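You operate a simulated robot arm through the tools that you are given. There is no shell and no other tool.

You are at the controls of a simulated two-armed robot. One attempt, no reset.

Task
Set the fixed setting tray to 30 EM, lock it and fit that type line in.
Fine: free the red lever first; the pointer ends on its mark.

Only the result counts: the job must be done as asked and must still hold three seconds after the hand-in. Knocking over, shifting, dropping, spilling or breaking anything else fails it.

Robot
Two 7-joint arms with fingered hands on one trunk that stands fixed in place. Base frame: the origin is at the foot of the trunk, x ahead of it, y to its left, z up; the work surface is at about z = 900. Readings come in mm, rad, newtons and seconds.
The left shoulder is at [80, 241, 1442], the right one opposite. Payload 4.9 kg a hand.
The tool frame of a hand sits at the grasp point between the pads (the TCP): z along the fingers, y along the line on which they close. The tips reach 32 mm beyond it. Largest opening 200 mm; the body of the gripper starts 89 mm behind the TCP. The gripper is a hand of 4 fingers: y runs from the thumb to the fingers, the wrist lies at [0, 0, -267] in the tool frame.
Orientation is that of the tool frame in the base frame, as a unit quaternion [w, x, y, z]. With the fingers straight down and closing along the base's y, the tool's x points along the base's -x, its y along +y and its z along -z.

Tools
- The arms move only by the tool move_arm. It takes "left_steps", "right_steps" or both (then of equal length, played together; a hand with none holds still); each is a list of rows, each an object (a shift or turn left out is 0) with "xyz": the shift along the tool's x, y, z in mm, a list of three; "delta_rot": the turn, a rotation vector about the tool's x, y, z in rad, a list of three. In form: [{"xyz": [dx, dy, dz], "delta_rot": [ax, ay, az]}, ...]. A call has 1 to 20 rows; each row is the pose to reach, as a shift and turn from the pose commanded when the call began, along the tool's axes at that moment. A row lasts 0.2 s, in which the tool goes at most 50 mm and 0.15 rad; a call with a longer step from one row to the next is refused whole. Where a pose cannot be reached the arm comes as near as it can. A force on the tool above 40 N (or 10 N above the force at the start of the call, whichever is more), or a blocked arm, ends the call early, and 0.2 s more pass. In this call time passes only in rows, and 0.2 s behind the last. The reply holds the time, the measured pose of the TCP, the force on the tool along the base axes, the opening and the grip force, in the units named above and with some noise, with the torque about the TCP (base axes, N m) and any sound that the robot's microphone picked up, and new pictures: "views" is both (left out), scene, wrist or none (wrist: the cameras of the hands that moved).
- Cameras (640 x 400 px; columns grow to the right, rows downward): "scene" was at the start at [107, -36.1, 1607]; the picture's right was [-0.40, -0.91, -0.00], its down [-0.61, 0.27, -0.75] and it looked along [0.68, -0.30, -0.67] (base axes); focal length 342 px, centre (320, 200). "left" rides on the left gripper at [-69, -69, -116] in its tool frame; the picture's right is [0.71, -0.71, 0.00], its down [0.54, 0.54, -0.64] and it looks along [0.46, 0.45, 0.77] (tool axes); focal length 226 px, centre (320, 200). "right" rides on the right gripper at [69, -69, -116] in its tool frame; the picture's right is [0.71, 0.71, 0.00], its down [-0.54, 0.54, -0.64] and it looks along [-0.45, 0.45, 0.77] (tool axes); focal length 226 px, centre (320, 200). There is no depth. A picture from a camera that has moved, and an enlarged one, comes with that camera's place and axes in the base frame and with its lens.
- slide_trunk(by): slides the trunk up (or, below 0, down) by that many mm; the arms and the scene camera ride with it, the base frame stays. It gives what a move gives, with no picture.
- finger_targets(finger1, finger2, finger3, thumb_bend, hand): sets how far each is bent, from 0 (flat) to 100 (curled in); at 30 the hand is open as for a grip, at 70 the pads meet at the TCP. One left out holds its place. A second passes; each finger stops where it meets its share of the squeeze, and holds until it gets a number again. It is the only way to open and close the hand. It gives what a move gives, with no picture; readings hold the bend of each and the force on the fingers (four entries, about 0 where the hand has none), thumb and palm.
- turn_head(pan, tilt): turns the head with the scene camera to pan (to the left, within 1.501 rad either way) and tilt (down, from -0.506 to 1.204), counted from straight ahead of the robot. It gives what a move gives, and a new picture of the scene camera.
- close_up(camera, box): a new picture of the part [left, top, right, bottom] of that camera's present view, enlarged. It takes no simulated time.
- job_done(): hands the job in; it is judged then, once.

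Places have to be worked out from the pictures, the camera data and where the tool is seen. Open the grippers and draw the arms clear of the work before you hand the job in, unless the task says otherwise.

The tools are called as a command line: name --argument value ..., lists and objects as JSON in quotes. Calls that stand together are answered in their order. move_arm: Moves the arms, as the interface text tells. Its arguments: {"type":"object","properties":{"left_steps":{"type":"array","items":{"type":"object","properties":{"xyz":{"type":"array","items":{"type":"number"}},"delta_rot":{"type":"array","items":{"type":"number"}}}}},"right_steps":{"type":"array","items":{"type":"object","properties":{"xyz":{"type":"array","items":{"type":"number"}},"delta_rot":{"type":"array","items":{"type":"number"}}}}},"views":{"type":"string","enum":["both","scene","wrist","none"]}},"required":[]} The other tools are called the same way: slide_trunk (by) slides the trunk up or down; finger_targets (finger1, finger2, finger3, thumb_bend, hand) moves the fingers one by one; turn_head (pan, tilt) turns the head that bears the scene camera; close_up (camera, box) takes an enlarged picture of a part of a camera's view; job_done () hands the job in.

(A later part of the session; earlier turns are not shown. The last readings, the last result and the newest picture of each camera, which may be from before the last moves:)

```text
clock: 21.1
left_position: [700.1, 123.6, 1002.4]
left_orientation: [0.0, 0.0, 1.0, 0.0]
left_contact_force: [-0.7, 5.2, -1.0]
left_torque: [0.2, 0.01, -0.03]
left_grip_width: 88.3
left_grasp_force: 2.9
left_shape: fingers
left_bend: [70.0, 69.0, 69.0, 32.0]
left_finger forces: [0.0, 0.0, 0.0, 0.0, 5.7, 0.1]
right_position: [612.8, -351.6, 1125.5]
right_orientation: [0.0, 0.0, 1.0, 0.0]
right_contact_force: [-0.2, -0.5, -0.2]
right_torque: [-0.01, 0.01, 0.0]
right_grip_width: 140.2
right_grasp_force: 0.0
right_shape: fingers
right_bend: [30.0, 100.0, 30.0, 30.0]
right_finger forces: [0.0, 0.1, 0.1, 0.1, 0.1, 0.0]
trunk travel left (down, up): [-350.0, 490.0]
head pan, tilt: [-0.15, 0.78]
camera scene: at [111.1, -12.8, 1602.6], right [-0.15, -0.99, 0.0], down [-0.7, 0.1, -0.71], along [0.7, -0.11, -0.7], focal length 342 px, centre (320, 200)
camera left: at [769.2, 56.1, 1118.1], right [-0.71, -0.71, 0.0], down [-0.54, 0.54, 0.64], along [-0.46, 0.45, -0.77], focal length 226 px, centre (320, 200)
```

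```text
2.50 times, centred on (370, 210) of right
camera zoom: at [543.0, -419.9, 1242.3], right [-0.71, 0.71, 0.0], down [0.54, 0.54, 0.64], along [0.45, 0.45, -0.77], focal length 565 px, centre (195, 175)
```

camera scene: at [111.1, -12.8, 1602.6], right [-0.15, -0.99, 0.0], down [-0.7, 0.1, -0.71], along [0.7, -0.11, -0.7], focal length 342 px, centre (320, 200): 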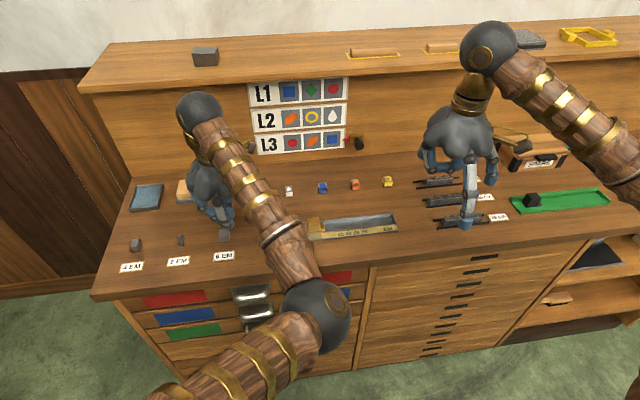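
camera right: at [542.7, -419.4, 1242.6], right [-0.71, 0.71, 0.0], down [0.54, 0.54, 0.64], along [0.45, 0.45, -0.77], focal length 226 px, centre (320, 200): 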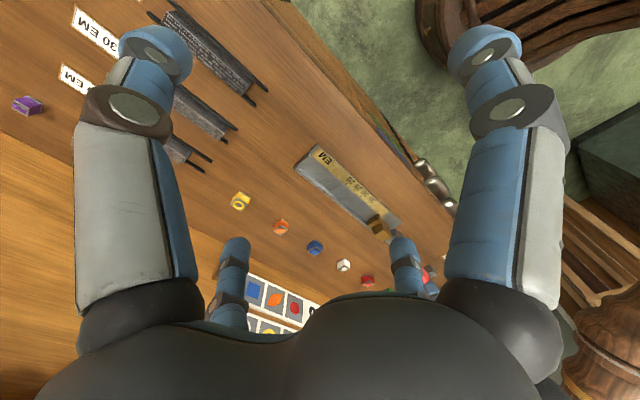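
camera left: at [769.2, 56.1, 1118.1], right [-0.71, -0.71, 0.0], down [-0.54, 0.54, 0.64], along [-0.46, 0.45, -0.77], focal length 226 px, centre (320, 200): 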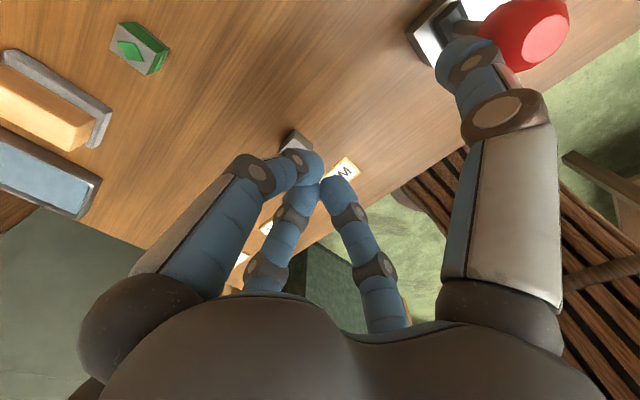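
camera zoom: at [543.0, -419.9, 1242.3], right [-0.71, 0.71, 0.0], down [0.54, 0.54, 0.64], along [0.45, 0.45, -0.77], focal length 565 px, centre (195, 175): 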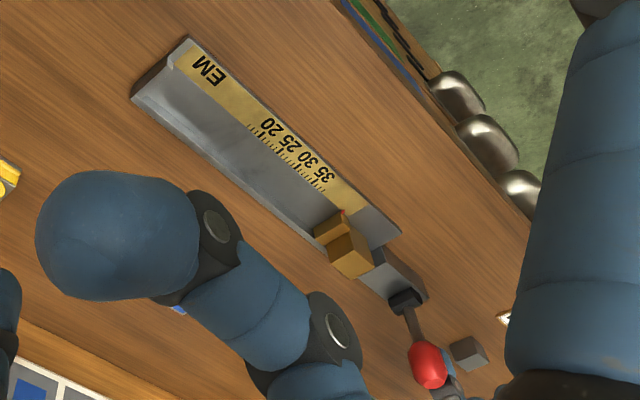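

The knob now computes to about (700, 4, 989): near vertical. I push on toward -y at the same height.

move_arm --left_steps '[{"xyz": [0, -7, 0]}, {"xyz": [0, -14, 0]}, {"xyz": [0, -21, 0]}, {"xyz": [0, -28, 0]}, {"xyz": [0, -35, 0]}]'

close_up --camera "right" --box '[290, 130, 450, 290]'

```text
clock: 21.8
left_position: [699.6, 117.9, 1006.0]
left_orientation: [0.004, -0.004, 1.0, 0.001]
left_contact_force: [-5.3, 27.6, 15.5]
left_torque: [-1.47, 0.01, -0.52]
left_grip_width: 78.1
left_grasp_force: 15.5
left_shape: fingers
left_bend: [70.0, 69.0, 69.0, 35.0]
left_finger forces: [0.0, 0.1, 0.1, 0.0, 31.4, 0.0]
right_position: [608.3, -352.4, 1129.0]
right_orientation: [0.001, 0.001, 1.0, -0.001]
right_contact_force: [0.1, 0.1, -0.7]
right_torque: [-0.01, -0.02, 0.02]
right_grip_width: 140.1
right_grasp_force: 0.1
right_shape: fingers
right_bend: [30.0, 100.0, 30.0, 30.0]
right_finger forces: [0.1, 0.0, 0.1, 0.0, 0.0, 0.0]
trunk travel left (down, up): [-350.0, 490.0]
head pan, tilt: [-0.15, 0.78]
stopped in row 3 (left hand): the force on the tool passed its limit at 44 N (the readings are from after the stop); the commanded pose is now the measured one
camera scene: at [107.9, -10.6, 1603.0], right [-0.15, -0.99, 0.0], down [-0.69, 0.1, -0.71], along [0.7, -0.11, -0.7], focal length 342 px, centre (320, 200)
camera left: at [767.9, 47.7, 1122.7], right [-0.7, -0.71, -0.01], down [-0.55, 0.54, 0.64], along [-0.45, 0.45, -0.77], focal length 226 px, centre (320, 200)
```

scene: 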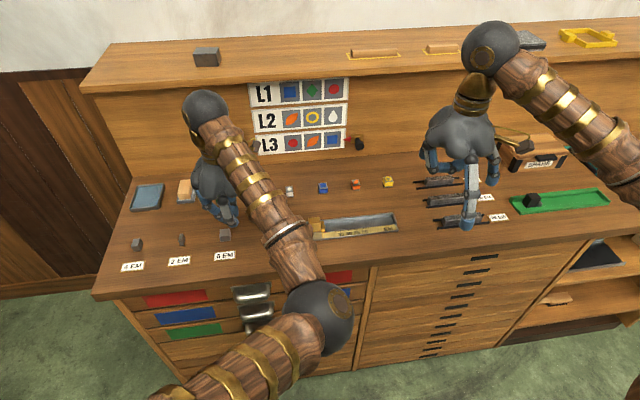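
left: 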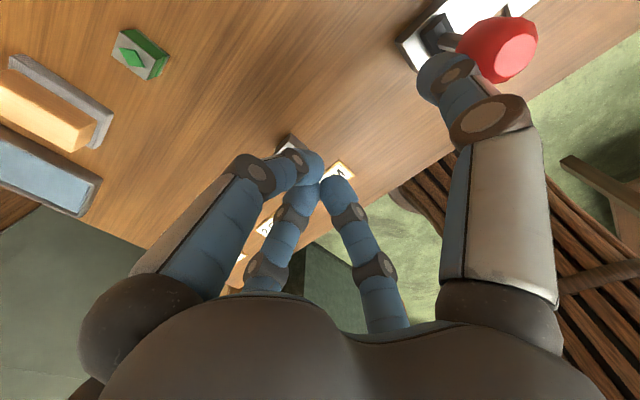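

```text
2.50 times, centred on (370, 210) of right
camera zoom: at [539.6, -420.3, 1244.2], right [-0.7, 0.71, 0.0], down [0.54, 0.54, 0.64], along [0.46, 0.45, -0.77], focal length 565 px, centre (195, 175)
```

zoom: 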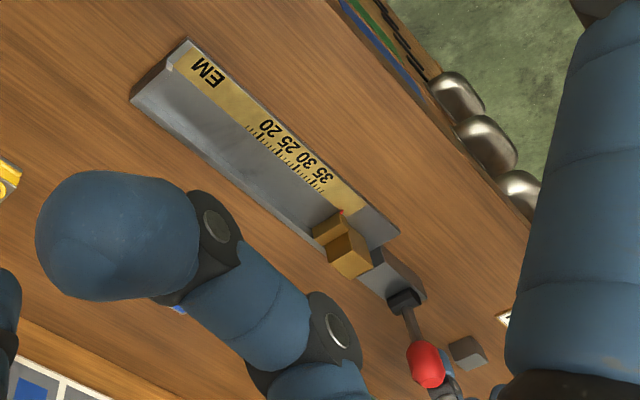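

The lever stops firmly at vertical, so that should be the freed position. I withdraw the left hand to the far left so that I can see the tray from the head camera.

move_arm --left_steps '[{"xyz": [0, 30, 0]}, {"xyz": [0, 60, -20]}, {"xyz": [0, 90, -55]}, {"xyz": [10, 125, -90]}, {"xyz": [20, 165, -110]}, {"xyz": [30, 210, -120]}, {"xyz": [50, 250, -130]}, {"xyz": [70, 290, -130]}, {"xyz": [90, 330, -130]}, {"xyz": [110, 370, -130]}, {"xyz": [110, 410, -130]}, {"xyz": [110, 450, -130]}]' --views "scene"

close_up --camera "scene" --box '[240, 190, 400, 290]'

close_up --camera "right" --box '[340, 170, 440, 270]'

```text
refused: row 4 steps farther than a row can; nothing moved
```

```text
4.00 times, centred on (320, 240) of scene
camera zoom: at [107.9, -10.6, 1603.0], right [-0.15, -0.99, 0.0], down [-0.69, 0.1, -0.71], along [0.7, -0.11, -0.7], focal length 1368 px, centre (320, 40)
```

zoom: 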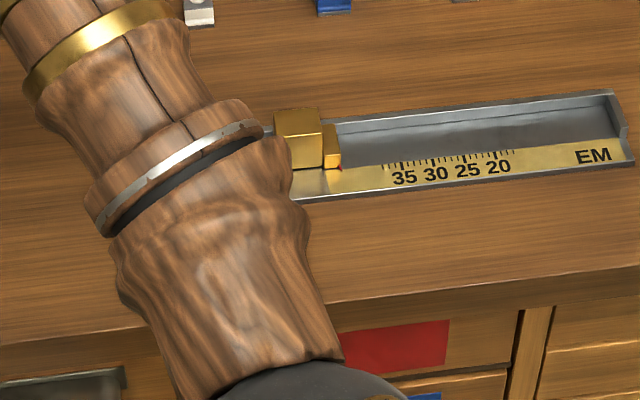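

```text
4.00 times, centred on (390, 220) of right
camera zoom: at [539.6, -420.3, 1244.2], right [-0.7, 0.71, 0.0], down [0.54, 0.54, 0.64], along [0.46, 0.45, -0.77], focal length 904 px, centre (40, 120)
```

zoom: 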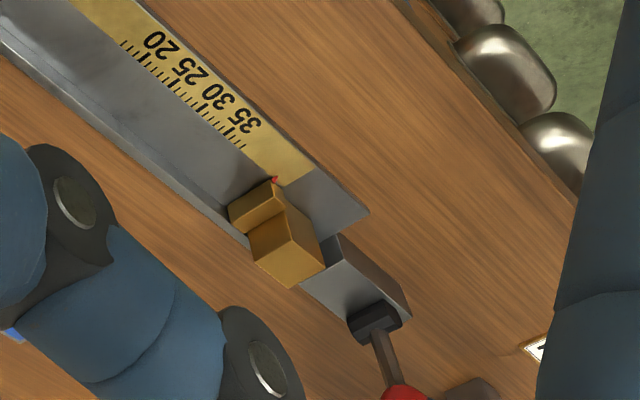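

The step was slightly too long; I redo the same withdrawal with shorter rows.

move_arm --left_steps '[{"xyz": [0, 30, 0]}, {"xyz": [0, 60, -20]}, {"xyz": [0, 90, -50]}, {"xyz": [10, 120, -80]}, {"xyz": [20, 155, -100]}, {"xyz": [30, 195, -115]}, {"xyz": [50, 235, -125]}, {"xyz": [70, 275, -130]}, {"xyz": [90, 315, -130]}, {"xyz": [110, 355, -130]}, {"xyz": [110, 400, -130]}, {"xyz": [110, 445, -130]}]' --views "scene"

close_up --camera "scene" --box '[240, 190, 400, 290]'

close_up --camera "scene" --box '[250, 200, 330, 250]'

```text
clock: 24.4
left_position: [589.1, 557.3, 1134.9]
left_orientation: [0.002, 0.0, 1.0, 0.0]
left_contact_force: [0.1, 0.9, -0.4]
left_torque: [-0.02, 0.02, -0.02]
left_grip_width: 94.2
left_grasp_force: 0.1
left_shape: fingers
left_bend: [70.0, 69.0, 69.0, 30.0]
left_finger forces: [0.0, 0.1, 0.0, 0.1, 0.0, 0.0]
right_position: [611.0, -351.6, 1126.0]
right_orientation: [-0.001, 0.001, 1.0, -0.001]
right_contact_force: [0.2, 0.5, 0.6]
right_torque: [-0.04, -0.01, -0.02]
right_grip_width: 140.2
right_grasp_force: 0.1
right_shape: fingers
right_bend: [30.0, 100.0, 30.0, 30.0]
right_finger forces: [0.0, 0.0, 0.1, 0.0, 0.0, 0.0]
trunk travel left (down, up): [-350.0, 490.0]
head pan, tilt: [-0.15, 0.78]
camera scene: at [111.3, -11.3, 1602.6], right [-0.15, -0.99, 0.0], down [-0.7, 0.1, -0.71], along [0.7, -0.11, -0.7], focal length 342 px, centre (320, 200)
```

scene: 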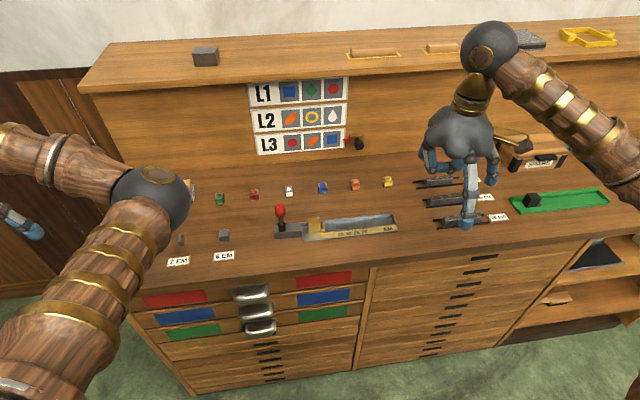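

```text
4.00 times, centred on (320, 240) of scene
camera zoom: at [111.3, -11.3, 1602.6], right [-0.15, -0.99, 0.0], down [-0.7, 0.1, -0.71], along [0.7, -0.11, -0.7], focal length 1368 px, centre (320, 40)
```

zoom: 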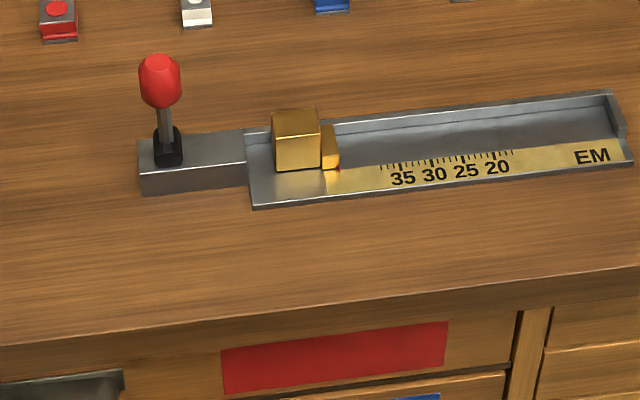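

```text
8.00 times, centred on (290, 225) of scene
camera zoom: at [111.3, -11.3, 1602.6], right [-0.15, -0.99, 0.0], down [-0.7, 0.1, -0.71], along [0.7, -0.11, -0.7], focal length 2737 px, centre (560, 0)
```

zoom: 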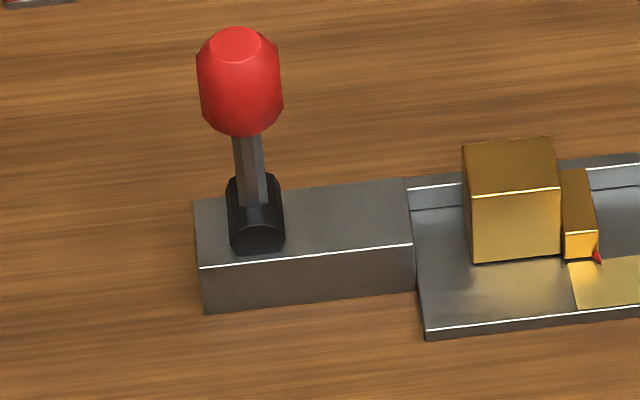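

The lever stands vertical and everything else is unchanged. I shape the right hand as a narrow thumb/finger2 pinch (others flat) and move it above the knee at about (703, -85).

finger_targets --hand "right" --finger1 0 --finger2 58 --finger3 0 --thumb_bend 58

move_arm --right_steps '[{"xyz": [-13, 38, 0]}, {"xyz": [-26, 76, 0]}, {"xyz": [-39, 114, 0]}, {"xyz": [-52, 152, 0]}, {"xyz": [-65, 190, 0]}, {"xyz": [-78, 228, 0]}, {"xyz": [-92, 266.6, 0]}, {"xyz": [-92, 266.6, 45]}, {"xyz": [-92, 266.6, 90]}, {"xyz": [-92, 266.6, 120]}]'

close_up --camera "scene" --box '[240, 150, 400, 250]'

```text
clock: 25.4
left_position: [590.0, 557.0, 1135.6]
left_orientation: [0.002, -0.002, 1.0, 0.001]
left_contact_force: [-0.3, -0.3, 0.1]
left_torque: [0.02, -0.04, -0.03]
left_grip_width: 94.3
left_grasp_force: 0.3
left_shape: fingers
left_bend: [70.0, 69.0, 69.0, 30.0]
left_finger forces: [0.1, 0.0, 0.0, 0.1, 0.0, 0.0]
right_position: [611.8, -354.3, 1126.5]
right_orientation: [0.0, 0.001, 1.0, 0.001]
right_contact_force: [-0.2, 0.2, -0.6]
right_torque: [0.02, -0.01, 0.01]
right_grip_width: 133.5
right_grasp_force: 0.0
right_shape: fingers
right_bend: [1.0, 57.0, 1.0, 57.0]
right_finger forces: [0.1, 0.0, 0.0, 0.0, 0.1, 0.0]
trunk travel left (down, up): [-350.0, 490.0]
head pan, tilt: [-0.15, 0.78]
```

```text
clock: 27.6
left_position: [588.5, 556.9, 1135.5]
left_orientation: [0.001, -0.002, 1.0, 0.001]
left_contact_force: [1.3, -0.1, 0.7]
left_torque: [-0.01, 0.03, -0.04]
left_grip_width: 94.5
left_grasp_force: 0.0
left_shape: fingers
left_bend: [70.0, 69.0, 69.0, 30.0]
left_finger forces: [0.1, 0.0, 0.1, 0.0, 0.0, 0.0]
right_position: [704.4, -87.7, 1004.1]
right_orientation: [0.001, 0.001, 1.0, -0.001]
right_contact_force: [0.0, -1.2, -0.2]
right_torque: [0.01, -0.01, -0.03]
right_grip_width: 133.6
right_grasp_force: 0.0
right_shape: fingers
right_bend: [1.0, 57.0, 1.0, 57.0]
right_finger forces: [0.0, 0.0, 0.0, 0.0, 0.1, 0.0]
trunk travel left (down, up): [-350.0, 490.0]
head pan, tilt: [-0.15, 0.78]
camera scene: at [111.4, -13.3, 1602.7], right [-0.15, -0.99, 0.0], down [-0.7, 0.1, -0.71], along [0.7, -0.11, -0.7], focal length 342 px, centre (320, 200)
camera right: at [635.2, -155.6, 1121.3], right [-0.71, 0.71, 0.0], down [0.54, 0.54, 0.64], along [0.46, 0.45, -0.77], focal length 226 px, centre (320, 200)
```

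scene: 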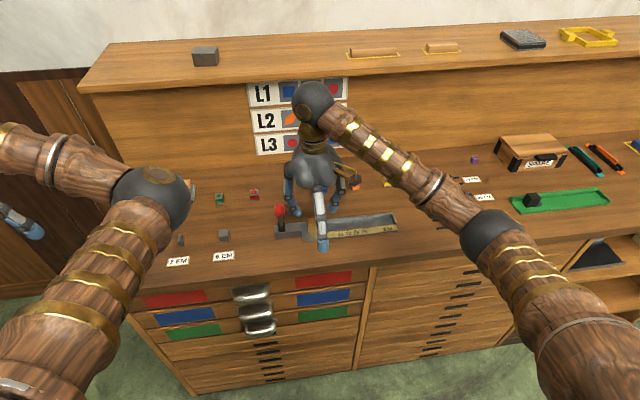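
right: 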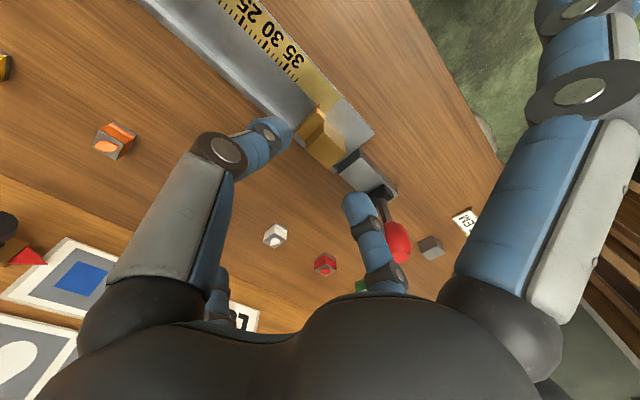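

```text
4.00 times, centred on (320, 200) of scene
camera zoom: at [111.4, -13.3, 1602.7], right [-0.15, -0.99, 0.0], down [-0.7, 0.1, -0.71], along [0.7, -0.11, -0.7], focal length 1368 px, centre (320, 200)
```

zoom: 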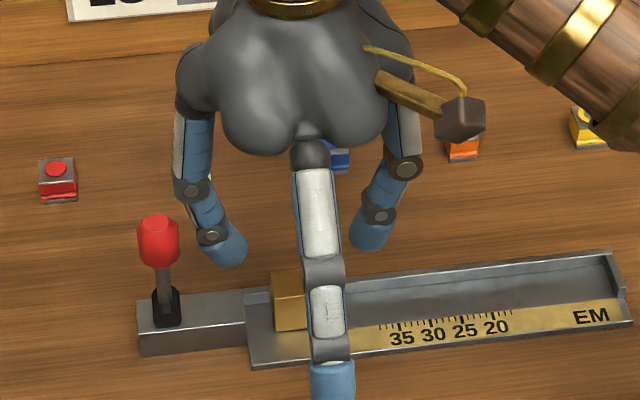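

Tips of the pinch straddle the knee, bottoms about 38 mm below the TCP. I lower 40 mm (tips just above the lever block's top) and close thumb and finger2 on the knee.

move_arm --right_steps '[{"xyz": [0, 1.5, 20]}, {"xyz": [0, 2, 40]}]'

close_up --camera "right" --box '[220, 60, 440, 260]'

close_up --camera "scene" --box '[240, 160, 400, 260]'

```text
clock: 28.1
left_position: [588.2, 556.8, 1136.2]
left_orientation: [0.003, -0.002, 1.0, 0.001]
left_contact_force: [-0.3, 0.6, 0.5]
left_torque: [0.02, 0.02, -0.02]
left_grip_width: 94.1
left_grasp_force: 0.0
left_shape: fingers
left_bend: [70.0, 69.0, 69.0, 30.0]
left_finger forces: [0.0, 0.0, 0.0, 0.0, 0.1, 0.1]
right_position: [704.2, -85.5, 966.8]
right_orientation: [0.001, 0.001, 1.0, 0.0]
right_contact_force: [-0.5, 0.5, 1.7]
right_torque: [0.05, -0.01, 0.01]
right_grip_width: 133.5
right_grasp_force: 1.1
right_shape: fingers
right_bend: [1.0, 57.0, 1.0, 57.0]
right_finger forces: [0.0, 2.0, 0.0, 0.0, 0.1, 0.0]
trunk travel left (down, up): [-350.0, 490.0]
head pan, tilt: [-0.15, 0.78]
camera scene: at [110.6, -13.9, 1602.8], right [-0.15, -0.99, 0.0], down [-0.7, 0.11, -0.71], along [0.7, -0.11, -0.7], focal length 342 px, centre (320, 200)
camera right: at [634.7, -153.9, 1082.3], right [-0.71, 0.71, 0.0], down [0.54, 0.54, 0.64], along [0.46, 0.45, -0.77], focal length 226 px, centre (320, 200)
```

scene: 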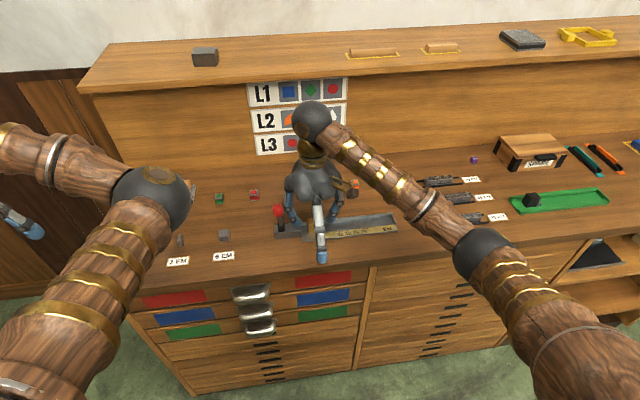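
right: 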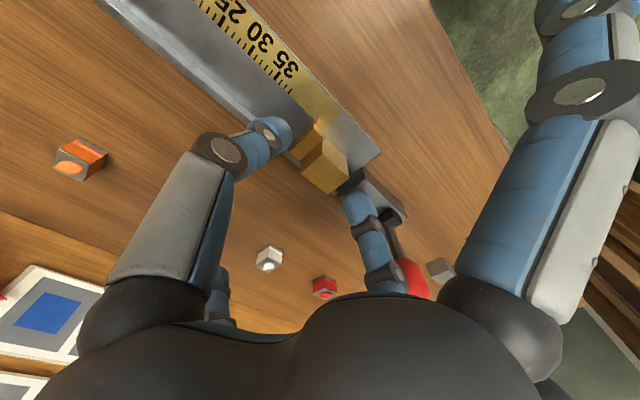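

```text
2.00 times, centred on (330, 160) of right
camera zoom: at [634.7, -153.9, 1082.3], right [-0.71, 0.71, 0.0], down [0.54, 0.54, 0.64], along [0.46, 0.45, -0.77], focal length 452 px, centre (300, 280)
```

zoom: 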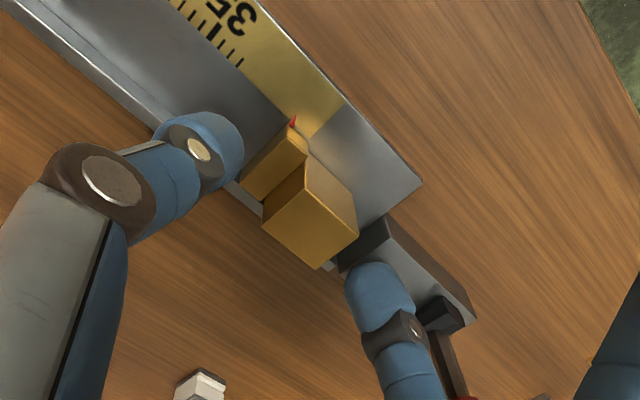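

```text
4.00 times, centred on (320, 210) of scene
camera zoom: at [110.6, -13.9, 1602.8], right [-0.15, -0.99, 0.0], down [-0.7, 0.11, -0.71], along [0.7, -0.11, -0.7], focal length 1368 px, centre (320, 160)
```

zoom: 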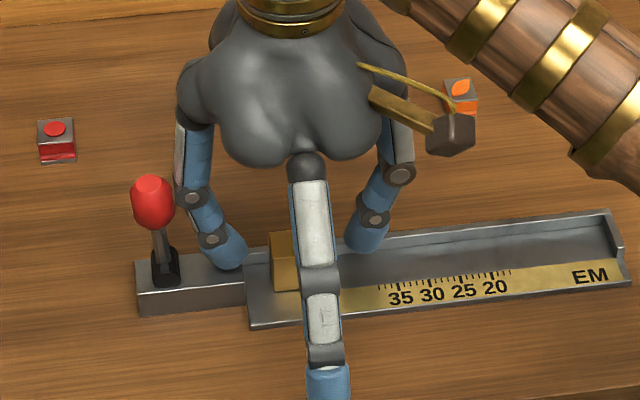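

Finger2's tip is lightly touching the lever block (2 N), so I lift 3 mm and close the pinch on the knee.

move_arm --right_steps '[{"xyz": [0, 0, -3]}]' --views "none"

finger_targets --hand "right" --finger2 68 --thumb_bend 68

close_up --camera "right" --box '[220, 60, 440, 260]'

close_up --camera "scene" --box '[240, 160, 400, 260]'

```text
clock: 28.6
left_position: [589.4, 556.3, 1134.6]
left_orientation: [0.001, -0.002, 1.0, 0.0]
left_contact_force: [-0.5, -0.6, -0.4]
left_torque: [0.0, -0.01, 0.01]
left_grip_width: 94.1
left_grasp_force: 0.0
left_shape: fingers
left_bend: [70.0, 69.0, 69.0, 30.0]
left_finger forces: [0.0, 0.0, 0.0, 0.0, 0.0, 0.0]
right_position: [704.2, -85.7, 968.5]
right_orientation: [0.0, 0.001, 1.0, -0.001]
right_contact_force: [0.4, -0.2, -0.1]
right_torque: [0.0, 0.0, -0.01]
right_grip_width: 133.5
right_grasp_force: 0.0
right_shape: fingers
right_bend: [1.0, 57.0, 1.0, 57.0]
right_finger forces: [0.0, 0.0, 0.1, 0.0, 0.0, 0.1]
trunk travel left (down, up): [-350.0, 490.0]
head pan, tilt: [-0.15, 0.78]
```

```text
clock: 29.6
left_position: [588.4, 556.6, 1135.3]
left_orientation: [0.002, -0.002, 1.0, 0.001]
left_contact_force: [-0.5, 0.0, 0.4]
left_torque: [-0.01, -0.02, 0.01]
left_grip_width: 94.4
left_grasp_force: 0.1
left_shape: fingers
left_bend: [70.0, 69.0, 69.0, 30.0]
left_finger forces: [0.0, 0.1, 0.0, 0.1, 0.0, 0.1]
right_position: [704.3, -85.6, 969.4]
right_orientation: [0.0, 0.001, 1.0, -0.001]
right_contact_force: [0.5, -0.9, 1.1]
right_torque: [-0.02, 0.0, -0.01]
right_grip_width: 128.1
right_grasp_force: 5.7
right_shape: fingers
right_bend: [1.0, 65.0, 1.0, 66.0]
right_finger forces: [0.0, 5.1, 0.1, 0.0, 5.2, 0.0]
trunk travel left (down, up): [-350.0, 490.0]
head pan, tilt: [-0.15, 0.78]
```

```text
2.00 times, centred on (330, 160) of right
camera zoom: at [634.9, -154.1, 1085.2], right [-0.71, 0.71, 0.0], down [0.54, 0.54, 0.64], along [0.46, 0.45, -0.77], focal length 452 px, centre (300, 280)
```

zoom: 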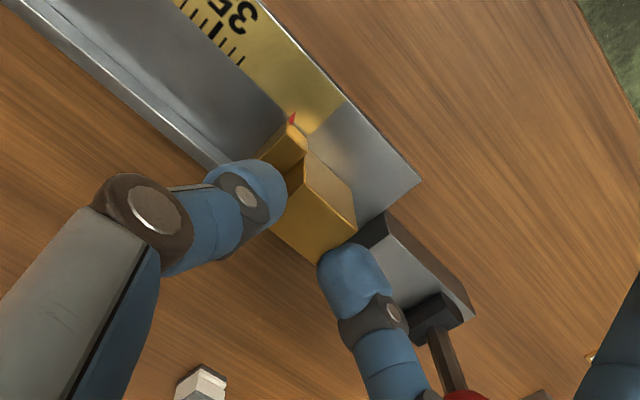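

```text
4.00 times, centred on (320, 210) of scene
camera zoom: at [110.9, -14.1, 1602.7], right [-0.15, -0.99, 0.0], down [-0.7, 0.11, -0.71], along [0.7, -0.11, -0.7], focal length 1368 px, centre (320, 160)
```

zoom: 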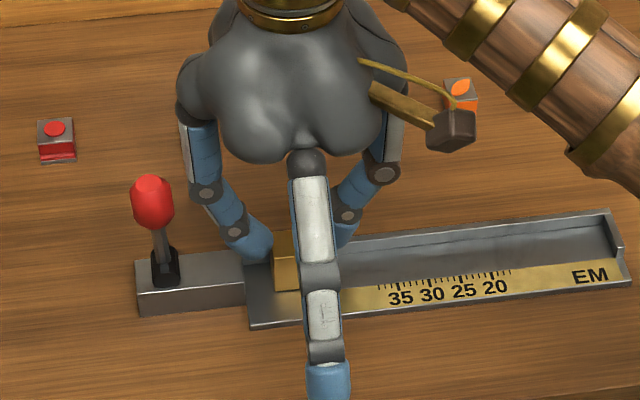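

The knee is held with about 5 N per finger. I draw it 15 mm toward -y as a test of whether it is free.

move_arm --right_steps '[{"xyz": [0, -5, 0]}, {"xyz": [0, -10, 0]}, {"xyz": [0, -15, 0]}]' --views "wrist"

close_up --camera "right" --box '[220, 60, 440, 260]'

close_up --camera "scene" --box '[240, 160, 400, 260]'

```text
clock: 30.4
left_position: [588.3, 556.5, 1135.5]
left_orientation: [0.003, -0.002, 1.0, 0.002]
left_contact_force: [-0.6, 0.2, -0.3]
left_torque: [0.03, 0.01, 0.01]
left_grip_width: 94.2
left_grasp_force: 0.1
left_shape: fingers
left_bend: [70.0, 69.0, 69.0, 30.0]
left_finger forces: [0.1, 0.1, 0.0, 0.0, 0.1, 0.0]
right_position: [703.9, -101.0, 969.6]
right_orientation: [0.0, 0.001, 1.0, 0.0]
right_contact_force: [-0.4, 0.3, 1.1]
right_torque: [0.04, 0.0, -0.02]
right_grip_width: 128.1
right_grasp_force: 5.8
right_shape: fingers
right_bend: [1.0, 65.0, 1.0, 66.0]
right_finger forces: [0.0, 5.8, 0.0, 0.0, 5.1, 0.0]
trunk travel left (down, up): [-350.0, 490.0]
head pan, tilt: [-0.15, 0.78]
camera right: at [635.0, -169.0, 1085.1], right [-0.71, 0.71, 0.0], down [0.54, 0.54, 0.64], along [0.46, 0.45, -0.77], focal length 226 px, centre (320, 200)
```

right: 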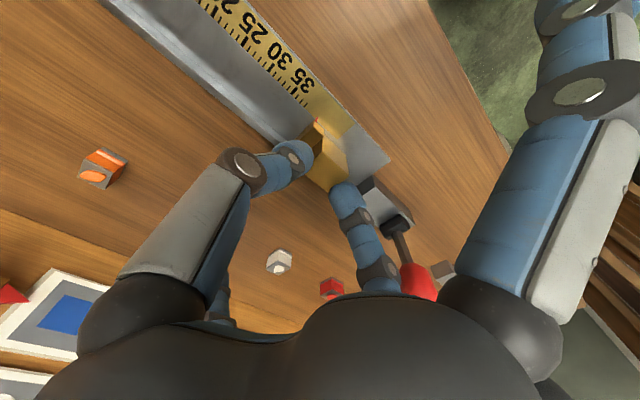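

```text
2.00 times, centred on (330, 160) of right
camera zoom: at [635.0, -169.0, 1085.1], right [-0.71, 0.71, 0.0], down [0.54, 0.54, 0.64], along [0.46, 0.45, -0.77], focal length 452 px, centre (300, 280)
```

zoom: 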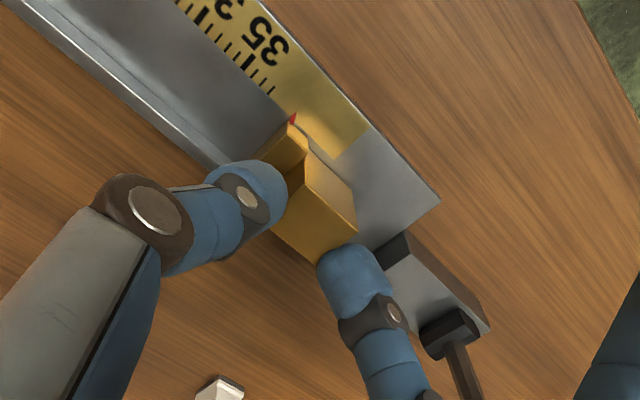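

```text
4.00 times, centred on (320, 210) of scene
camera zoom: at [110.7, -14.0, 1602.7], right [-0.15, -0.99, 0.0], down [-0.7, 0.11, -0.71], along [0.7, -0.11, -0.7], focal length 1368 px, centre (320, 160)
```

zoom: 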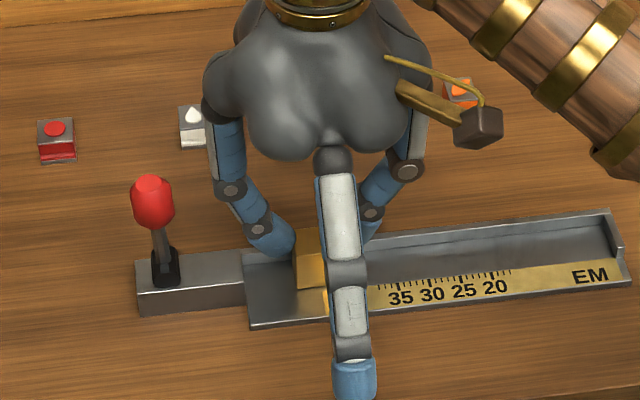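

The knee slides freely with the hand and the pointer is visible in the right camera. I go 46 mm further, stopping near the 30 mark for fine adjustment.

move_arm --right_steps '[{"xyz": [0, -10, 0]}, {"xyz": [0, -20, 0]}, {"xyz": [0, -30, 0]}, {"xyz": [0, -40, 0]}, {"xyz": [0, -46, 0]}]' --views "wrist"

close_up --camera "right" --box '[270, 80, 350, 140]'

close_up --camera "scene" --box '[320, 210, 384, 250]'

```text
clock: 31.6
left_position: [589.9, 556.6, 1135.3]
left_orientation: [0.003, -0.002, 1.0, 0.001]
left_contact_force: [1.4, 0.3, 0.7]
left_torque: [0.0, -0.01, 0.0]
left_grip_width: 94.4
left_grasp_force: 0.1
left_shape: fingers
left_bend: [70.0, 69.0, 69.0, 30.0]
left_finger forces: [0.0, 0.0, 0.0, 0.0, 0.1, 0.0]
right_position: [703.0, -147.2, 969.0]
right_orientation: [0.0, 0.001, 1.0, 0.0]
right_contact_force: [1.8, 0.1, 1.9]
right_torque: [0.02, -0.06, 0.02]
right_grip_width: 128.4
right_grasp_force: 5.9
right_shape: fingers
right_bend: [1.0, 65.0, 1.0, 66.0]
right_finger forces: [0.1, 5.7, 0.1, 0.0, 5.7, 0.1]
trunk travel left (down, up): [-350.0, 490.0]
head pan, tilt: [-0.15, 0.78]
camera right: at [634.5, -214.9, 1085.0], right [-0.71, 0.71, 0.0], down [0.54, 0.54, 0.64], along [0.46, 0.45, -0.77], focal length 226 px, centre (320, 200)
```

right: 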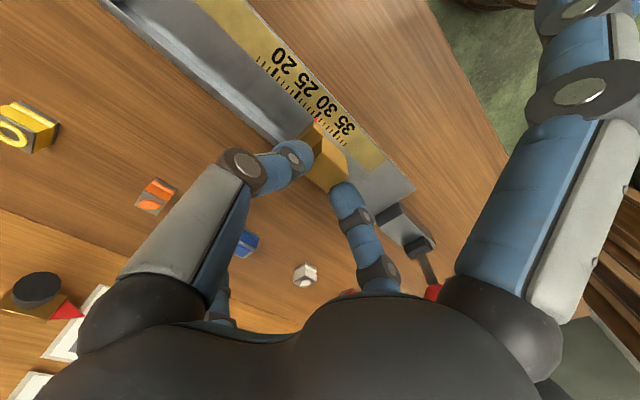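

```text
6.67 times, centred on (310, 110) of right
camera zoom: at [634.5, -214.9, 1085.0], right [-0.71, 0.71, 0.0], down [0.54, 0.54, 0.64], along [0.46, 0.45, -0.77], focal length 1507 px, centre (387, 800)
```

zoom: 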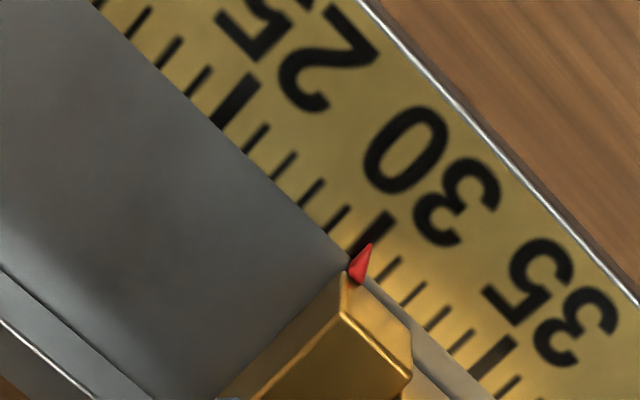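

```text
10.00 times, centred on (352, 230) of scene
camera zoom: at [111.0, -14.1, 1602.7], right [-0.15, -0.99, 0.0], down [-0.7, 0.11, -0.71], along [0.7, -0.11, -0.7], focal length 3421 px, centre (0, -100)
```

zoom: 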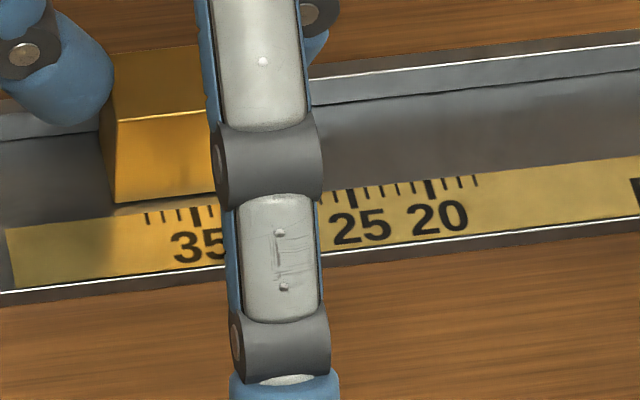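

The pointer is close to the 30 tick. I enlarge that spot more to judge the rest.

close_up --camera "right" --box '[304, 104, 328, 122]'

close_up --camera "right" --box '[296, 96, 344, 132]'

```text
16.00 times, centred on (316, 113) of right
camera zoom: at [634.5, -214.9, 1085.0], right [-0.71, 0.71, 0.0], down [0.54, 0.54, 0.64], along [0.46, 0.45, -0.77], focal length 3617 px, centre (384, 1592)
```

zoom: 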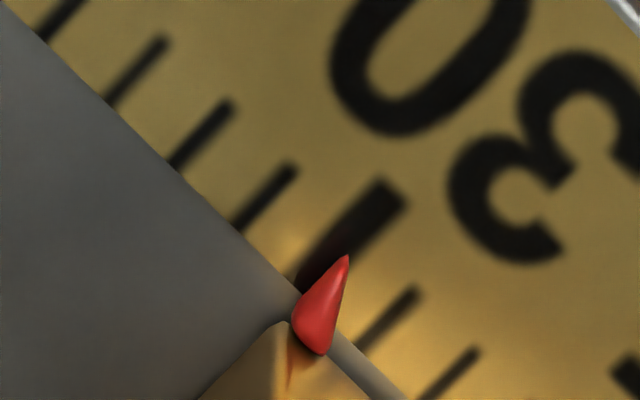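

```text
11.11 times, centred on (320, 114) of right
camera zoom: at [634.5, -214.9, 1085.0], right [-0.71, 0.71, 0.0], down [0.54, 0.54, 0.64], along [0.46, 0.45, -0.77], focal length 2512 px, centre (320, 1156)
```

zoom: 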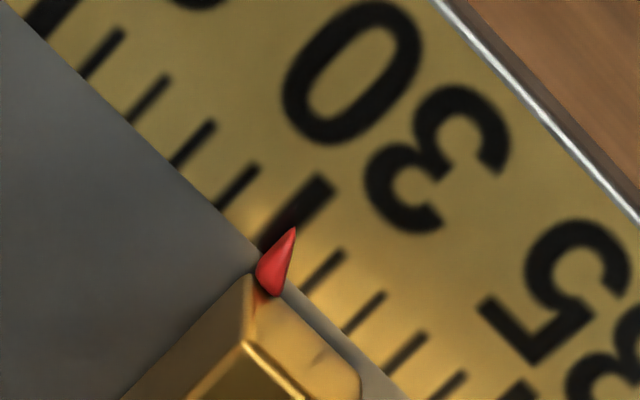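

The pointer is a small cone whose tip sits about 0.6 mm short of the 30 tick (toward 31). I nudge 0.6 mm more.

move_arm --right_steps '[{"xyz": [0, -0.6, 0]}]' --views "none"

close_up --camera "right" --box '[304, 104, 328, 122]'

```text
clock: 31.9
left_position: [590.1, 556.9, 1135.0]
left_orientation: [0.003, -0.002, 1.0, 0.001]
left_contact_force: [-0.5, 1.2, -0.3]
left_torque: [0.0, 0.02, 0.01]
left_grip_width: 94.1
left_grasp_force: 0.0
left_shape: fingers
left_bend: [70.0, 69.0, 69.0, 30.0]
left_finger forces: [0.0, 0.0, 0.0, 0.0, 0.0, 0.1]
right_position: [704.2, -146.9, 968.2]
right_orientation: [0.001, 0.001, 1.0, 0.0]
right_contact_force: [1.2, 1.0, 2.0]
right_torque: [0.03, -0.03, -0.02]
right_grip_width: 128.3
right_grasp_force: 5.7
right_shape: fingers
right_bend: [1.0, 65.0, 1.0, 66.0]
right_finger forces: [0.1, 6.0, 0.0, 0.0, 5.2, 0.0]
trunk travel left (down, up): [-350.0, 490.0]
head pan, tilt: [-0.15, 0.78]
```

```text
16.00 times, centred on (316, 113) of right
camera zoom: at [634.5, -215.4, 1085.1], right [-0.71, 0.71, 0.0], down [0.54, 0.54, 0.64], along [0.46, 0.45, -0.77], focal length 3617 px, centre (384, 1592)
```

zoom: 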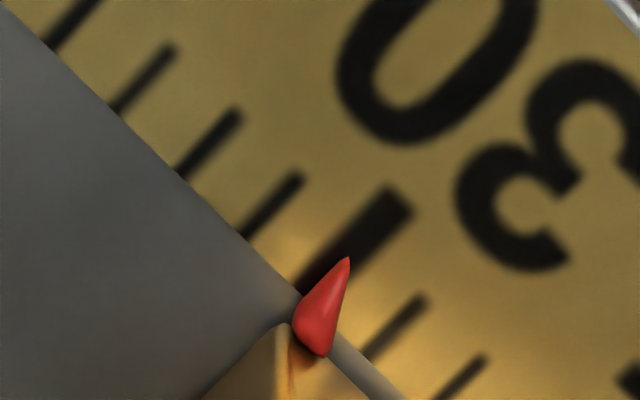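

The pointer tip now sits on the 30 tick (within roughly 0.2 mm). Holding the knee with the right hand, I flatten the left thumb and bring the left hand over so that its thumb hangs on the -y side of the knob.

finger_targets --hand "left" --thumb_bend 0

move_arm --left_steps '[{"xyz": [-11, -45, 0]}, {"xyz": [-22, -90, 0]}, {"xyz": [-33, -135, 0]}, {"xyz": [-44, -180, 0]}, {"xyz": [-56, -225, 0]}, {"xyz": [-67, -270, 0]}, {"xyz": [-78, -315, 0]}, {"xyz": [-89, -360, 0]}, {"xyz": [-100, -405, 0]}, {"xyz": [-112, -448, 0]}, {"xyz": [-112, -448, 40]}, {"xyz": [-112, -448, 70]}]'

close_up --camera "right" --box '[304, 104, 328, 122]'

close_up --camera "scene" --box '[230, 140, 358, 260]'

```text
clock: 33.0
left_position: [589.3, 556.7, 1135.7]
left_orientation: [0.003, -0.001, 1.0, 0.001]
left_contact_force: [0.3, -0.3, -0.4]
left_torque: [0.0, -0.02, 0.01]
left_grip_width: 127.4
left_grasp_force: 0.0
left_shape: fingers
left_bend: [70.0, 69.0, 69.0, 0.0]
left_finger forces: [0.0, 0.0, 0.0, 0.0, 0.0, 0.0]
right_position: [702.6, -146.0, 969.2]
right_orientation: [0.0, 0.001, 1.0, 0.0]
right_contact_force: [1.6, 1.2, 2.4]
right_torque: [0.03, -0.04, 0.01]
right_grip_width: 128.5
right_grasp_force: 5.4
right_shape: fingers
right_bend: [1.0, 65.0, 1.0, 66.0]
right_finger forces: [0.0, 5.7, 0.1, 0.1, 5.5, 0.1]
trunk travel left (down, up): [-350.0, 490.0]
head pan, tilt: [-0.15, 0.78]
```

```text
clock: 35.5
left_position: [702.4, 107.5, 1066.3]
left_orientation: [0.003, -0.002, 1.0, 0.001]
left_contact_force: [-0.5, -0.2, 0.4]
left_torque: [0.0, 0.0, 0.02]
left_grip_width: 127.7
left_grasp_force: 0.0
left_shape: fingers
left_bend: [70.0, 69.0, 69.0, 0.0]
left_finger forces: [0.1, 0.0, 0.0, 0.1, 0.1, 0.0]
right_position: [702.8, -148.2, 969.5]
right_orientation: [0.0, 0.001, 1.0, 0.0]
right_contact_force: [1.3, 1.1, 2.1]
right_torque: [0.02, -0.02, 0.0]
right_grip_width: 128.5
right_grasp_force: 5.7
right_shape: fingers
right_bend: [1.0, 65.0, 1.0, 66.0]
right_finger forces: [0.1, 5.8, 0.0, 0.0, 5.1, 0.1]
trunk travel left (down, up): [-350.0, 490.0]
head pan, tilt: [-0.15, 0.78]
camera scene: at [110.9, -14.2, 1602.8], right [-0.15, -0.99, 0.0], down [-0.7, 0.11, -0.71], along [0.7, -0.11, -0.7], focal length 342 px, centre (320, 200)
camera left: at [771.3, 39.5, 1181.6], right [-0.7, -0.71, 0.0], down [-0.55, 0.54, 0.64], along [-0.45, 0.45, -0.77], focal length 226 px, centre (320, 200)
```

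scene: 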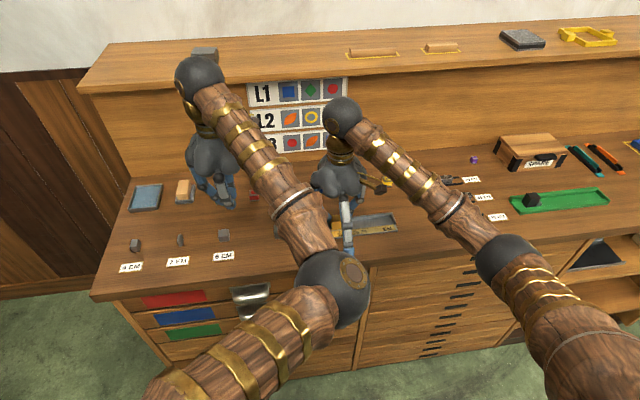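
left: 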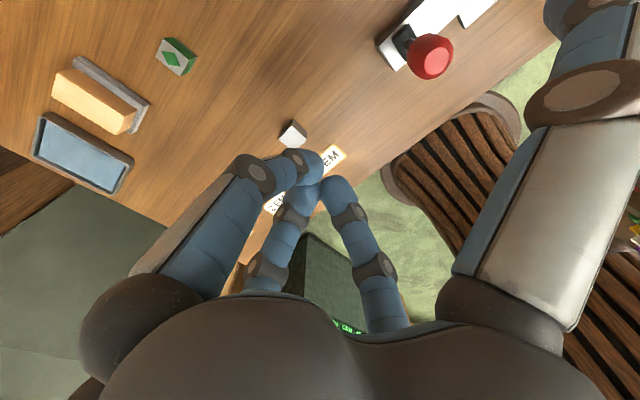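

```text
16.00 times, centred on (316, 113) of right
camera zoom: at [634.4, -215.6, 1085.1], right [-0.71, 0.71, 0.0], down [0.54, 0.54, 0.64], along [0.46, 0.45, -0.77], focal length 3617 px, centre (384, 1592)
```

zoom: 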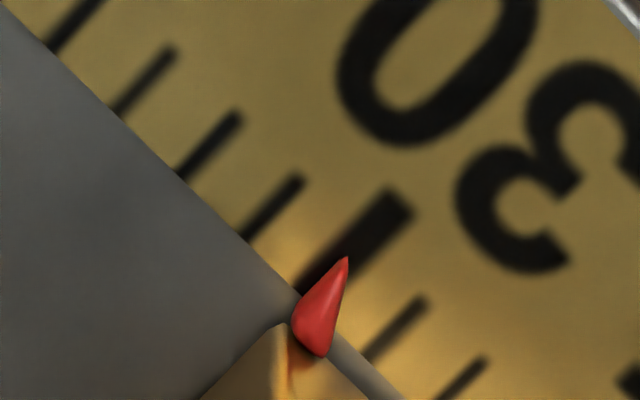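

```text
3.33 times, centred on (294, 200) of scene
camera zoom: at [110.9, -14.2, 1602.8], right [-0.15, -0.99, 0.0], down [-0.7, 0.11, -0.71], along [0.7, -0.11, -0.7], focal length 1140 px, centre (407, 200)
```

zoom: 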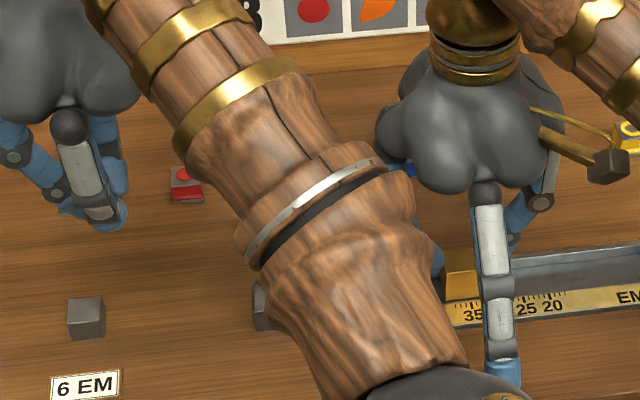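

The thumb tip is computed at about (702, -30, 1062), just right of the knob. I lower the left hand 80 mm beside the knob and then pull toward +y.

move_arm --left_steps '[{"xyz": [0, -3, 40]}, {"xyz": [0, -3, 80]}, {"xyz": [0, 6, 82]}, {"xyz": [0, 14, 83]}, {"xyz": [0, 22, 85]}]'

close_up --camera "right" --box '[304, 104, 328, 122]'

close_up --camera "right" --box '[280, 60, 520, 300]'

```text
clock: 36.8
left_position: [702.5, 131.1, 980.7]
left_orientation: [0.003, -0.002, 1.0, 0.0]
left_contact_force: [-0.6, -0.3, 1.8]
left_torque: [-0.29, 0.0, -0.01]
left_grip_width: 128.4
left_grasp_force: 1.3
left_shape: fingers
left_bend: [70.0, 69.0, 69.0, 0.0]
left_finger forces: [0.1, 0.0, 0.0, 0.0, 1.9, 0.1]
right_position: [703.8, -147.0, 968.6]
right_orientation: [0.0, 0.002, 1.0, 0.0]
right_contact_force: [0.7, -0.5, 1.8]
right_torque: [0.0, 0.02, -0.02]
right_grip_width: 128.5
right_grasp_force: 5.5
right_shape: fingers
right_bend: [1.0, 65.0, 1.0, 66.0]
right_finger forces: [0.1, 5.1, 0.0, 0.0, 5.8, 0.0]
trunk travel left (down, up): [-350.0, 490.0]
head pan, tilt: [-0.15, 0.78]
camera scene: at [110.8, -13.9, 1602.7], right [-0.15, -0.99, 0.0], down [-0.7, 0.11, -0.71], along [0.7, -0.11, -0.7], focal length 342 px, centre (320, 200)
camera left: at [771.3, 62.2, 1095.7], right [-0.7, -0.71, 0.0], down [-0.55, 0.54, 0.64], along [-0.45, 0.45, -0.77], focal length 226 px, centre (320, 200)
```

scene: 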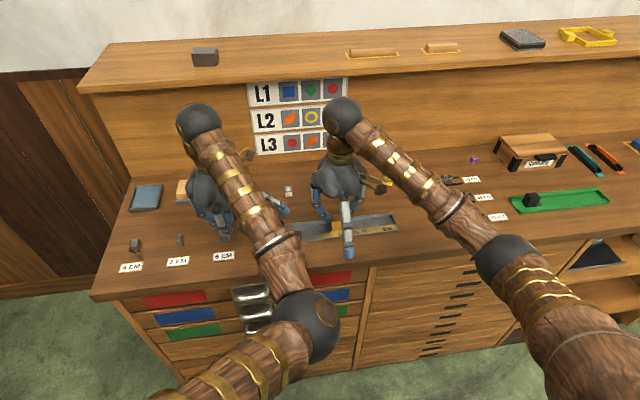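
left: 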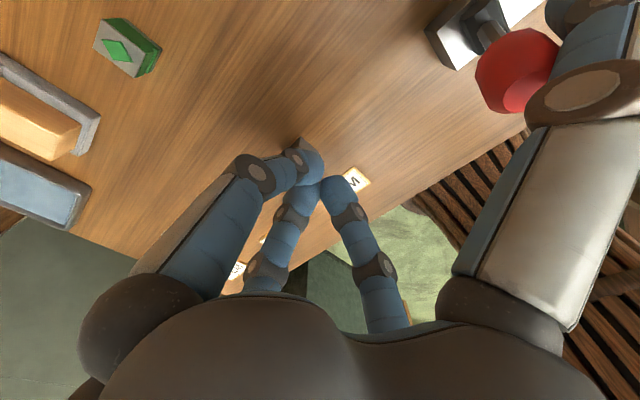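

```text
16.00 times, centred on (316, 113) of right
camera zoom: at [634.4, -215.5, 1085.2], right [-0.71, 0.71, 0.0], down [0.54, 0.54, 0.64], along [0.46, 0.45, -0.77], focal length 3617 px, centre (384, 1592)
```

zoom: 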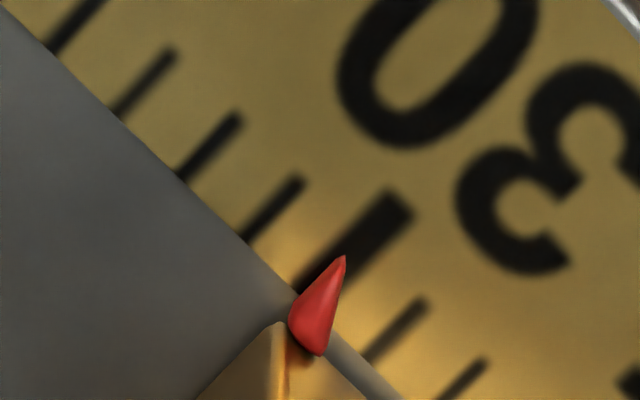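

```text
1.67 times, centred on (400, 180) of right
camera zoom: at [634.4, -215.5, 1085.2], right [-0.71, 0.71, 0.0], down [0.54, 0.54, 0.64], along [0.46, 0.45, -0.77], focal length 377 px, centre (187, 233)
```

zoom: 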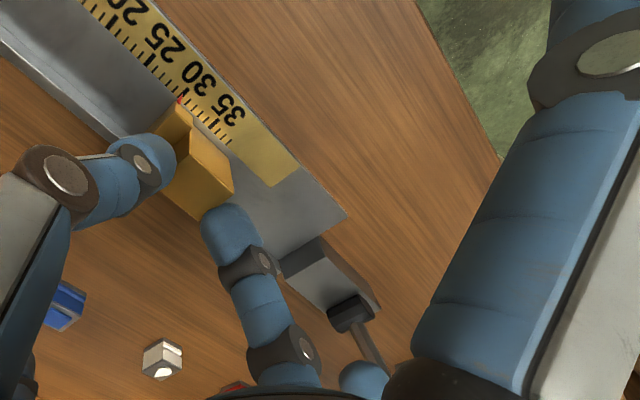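

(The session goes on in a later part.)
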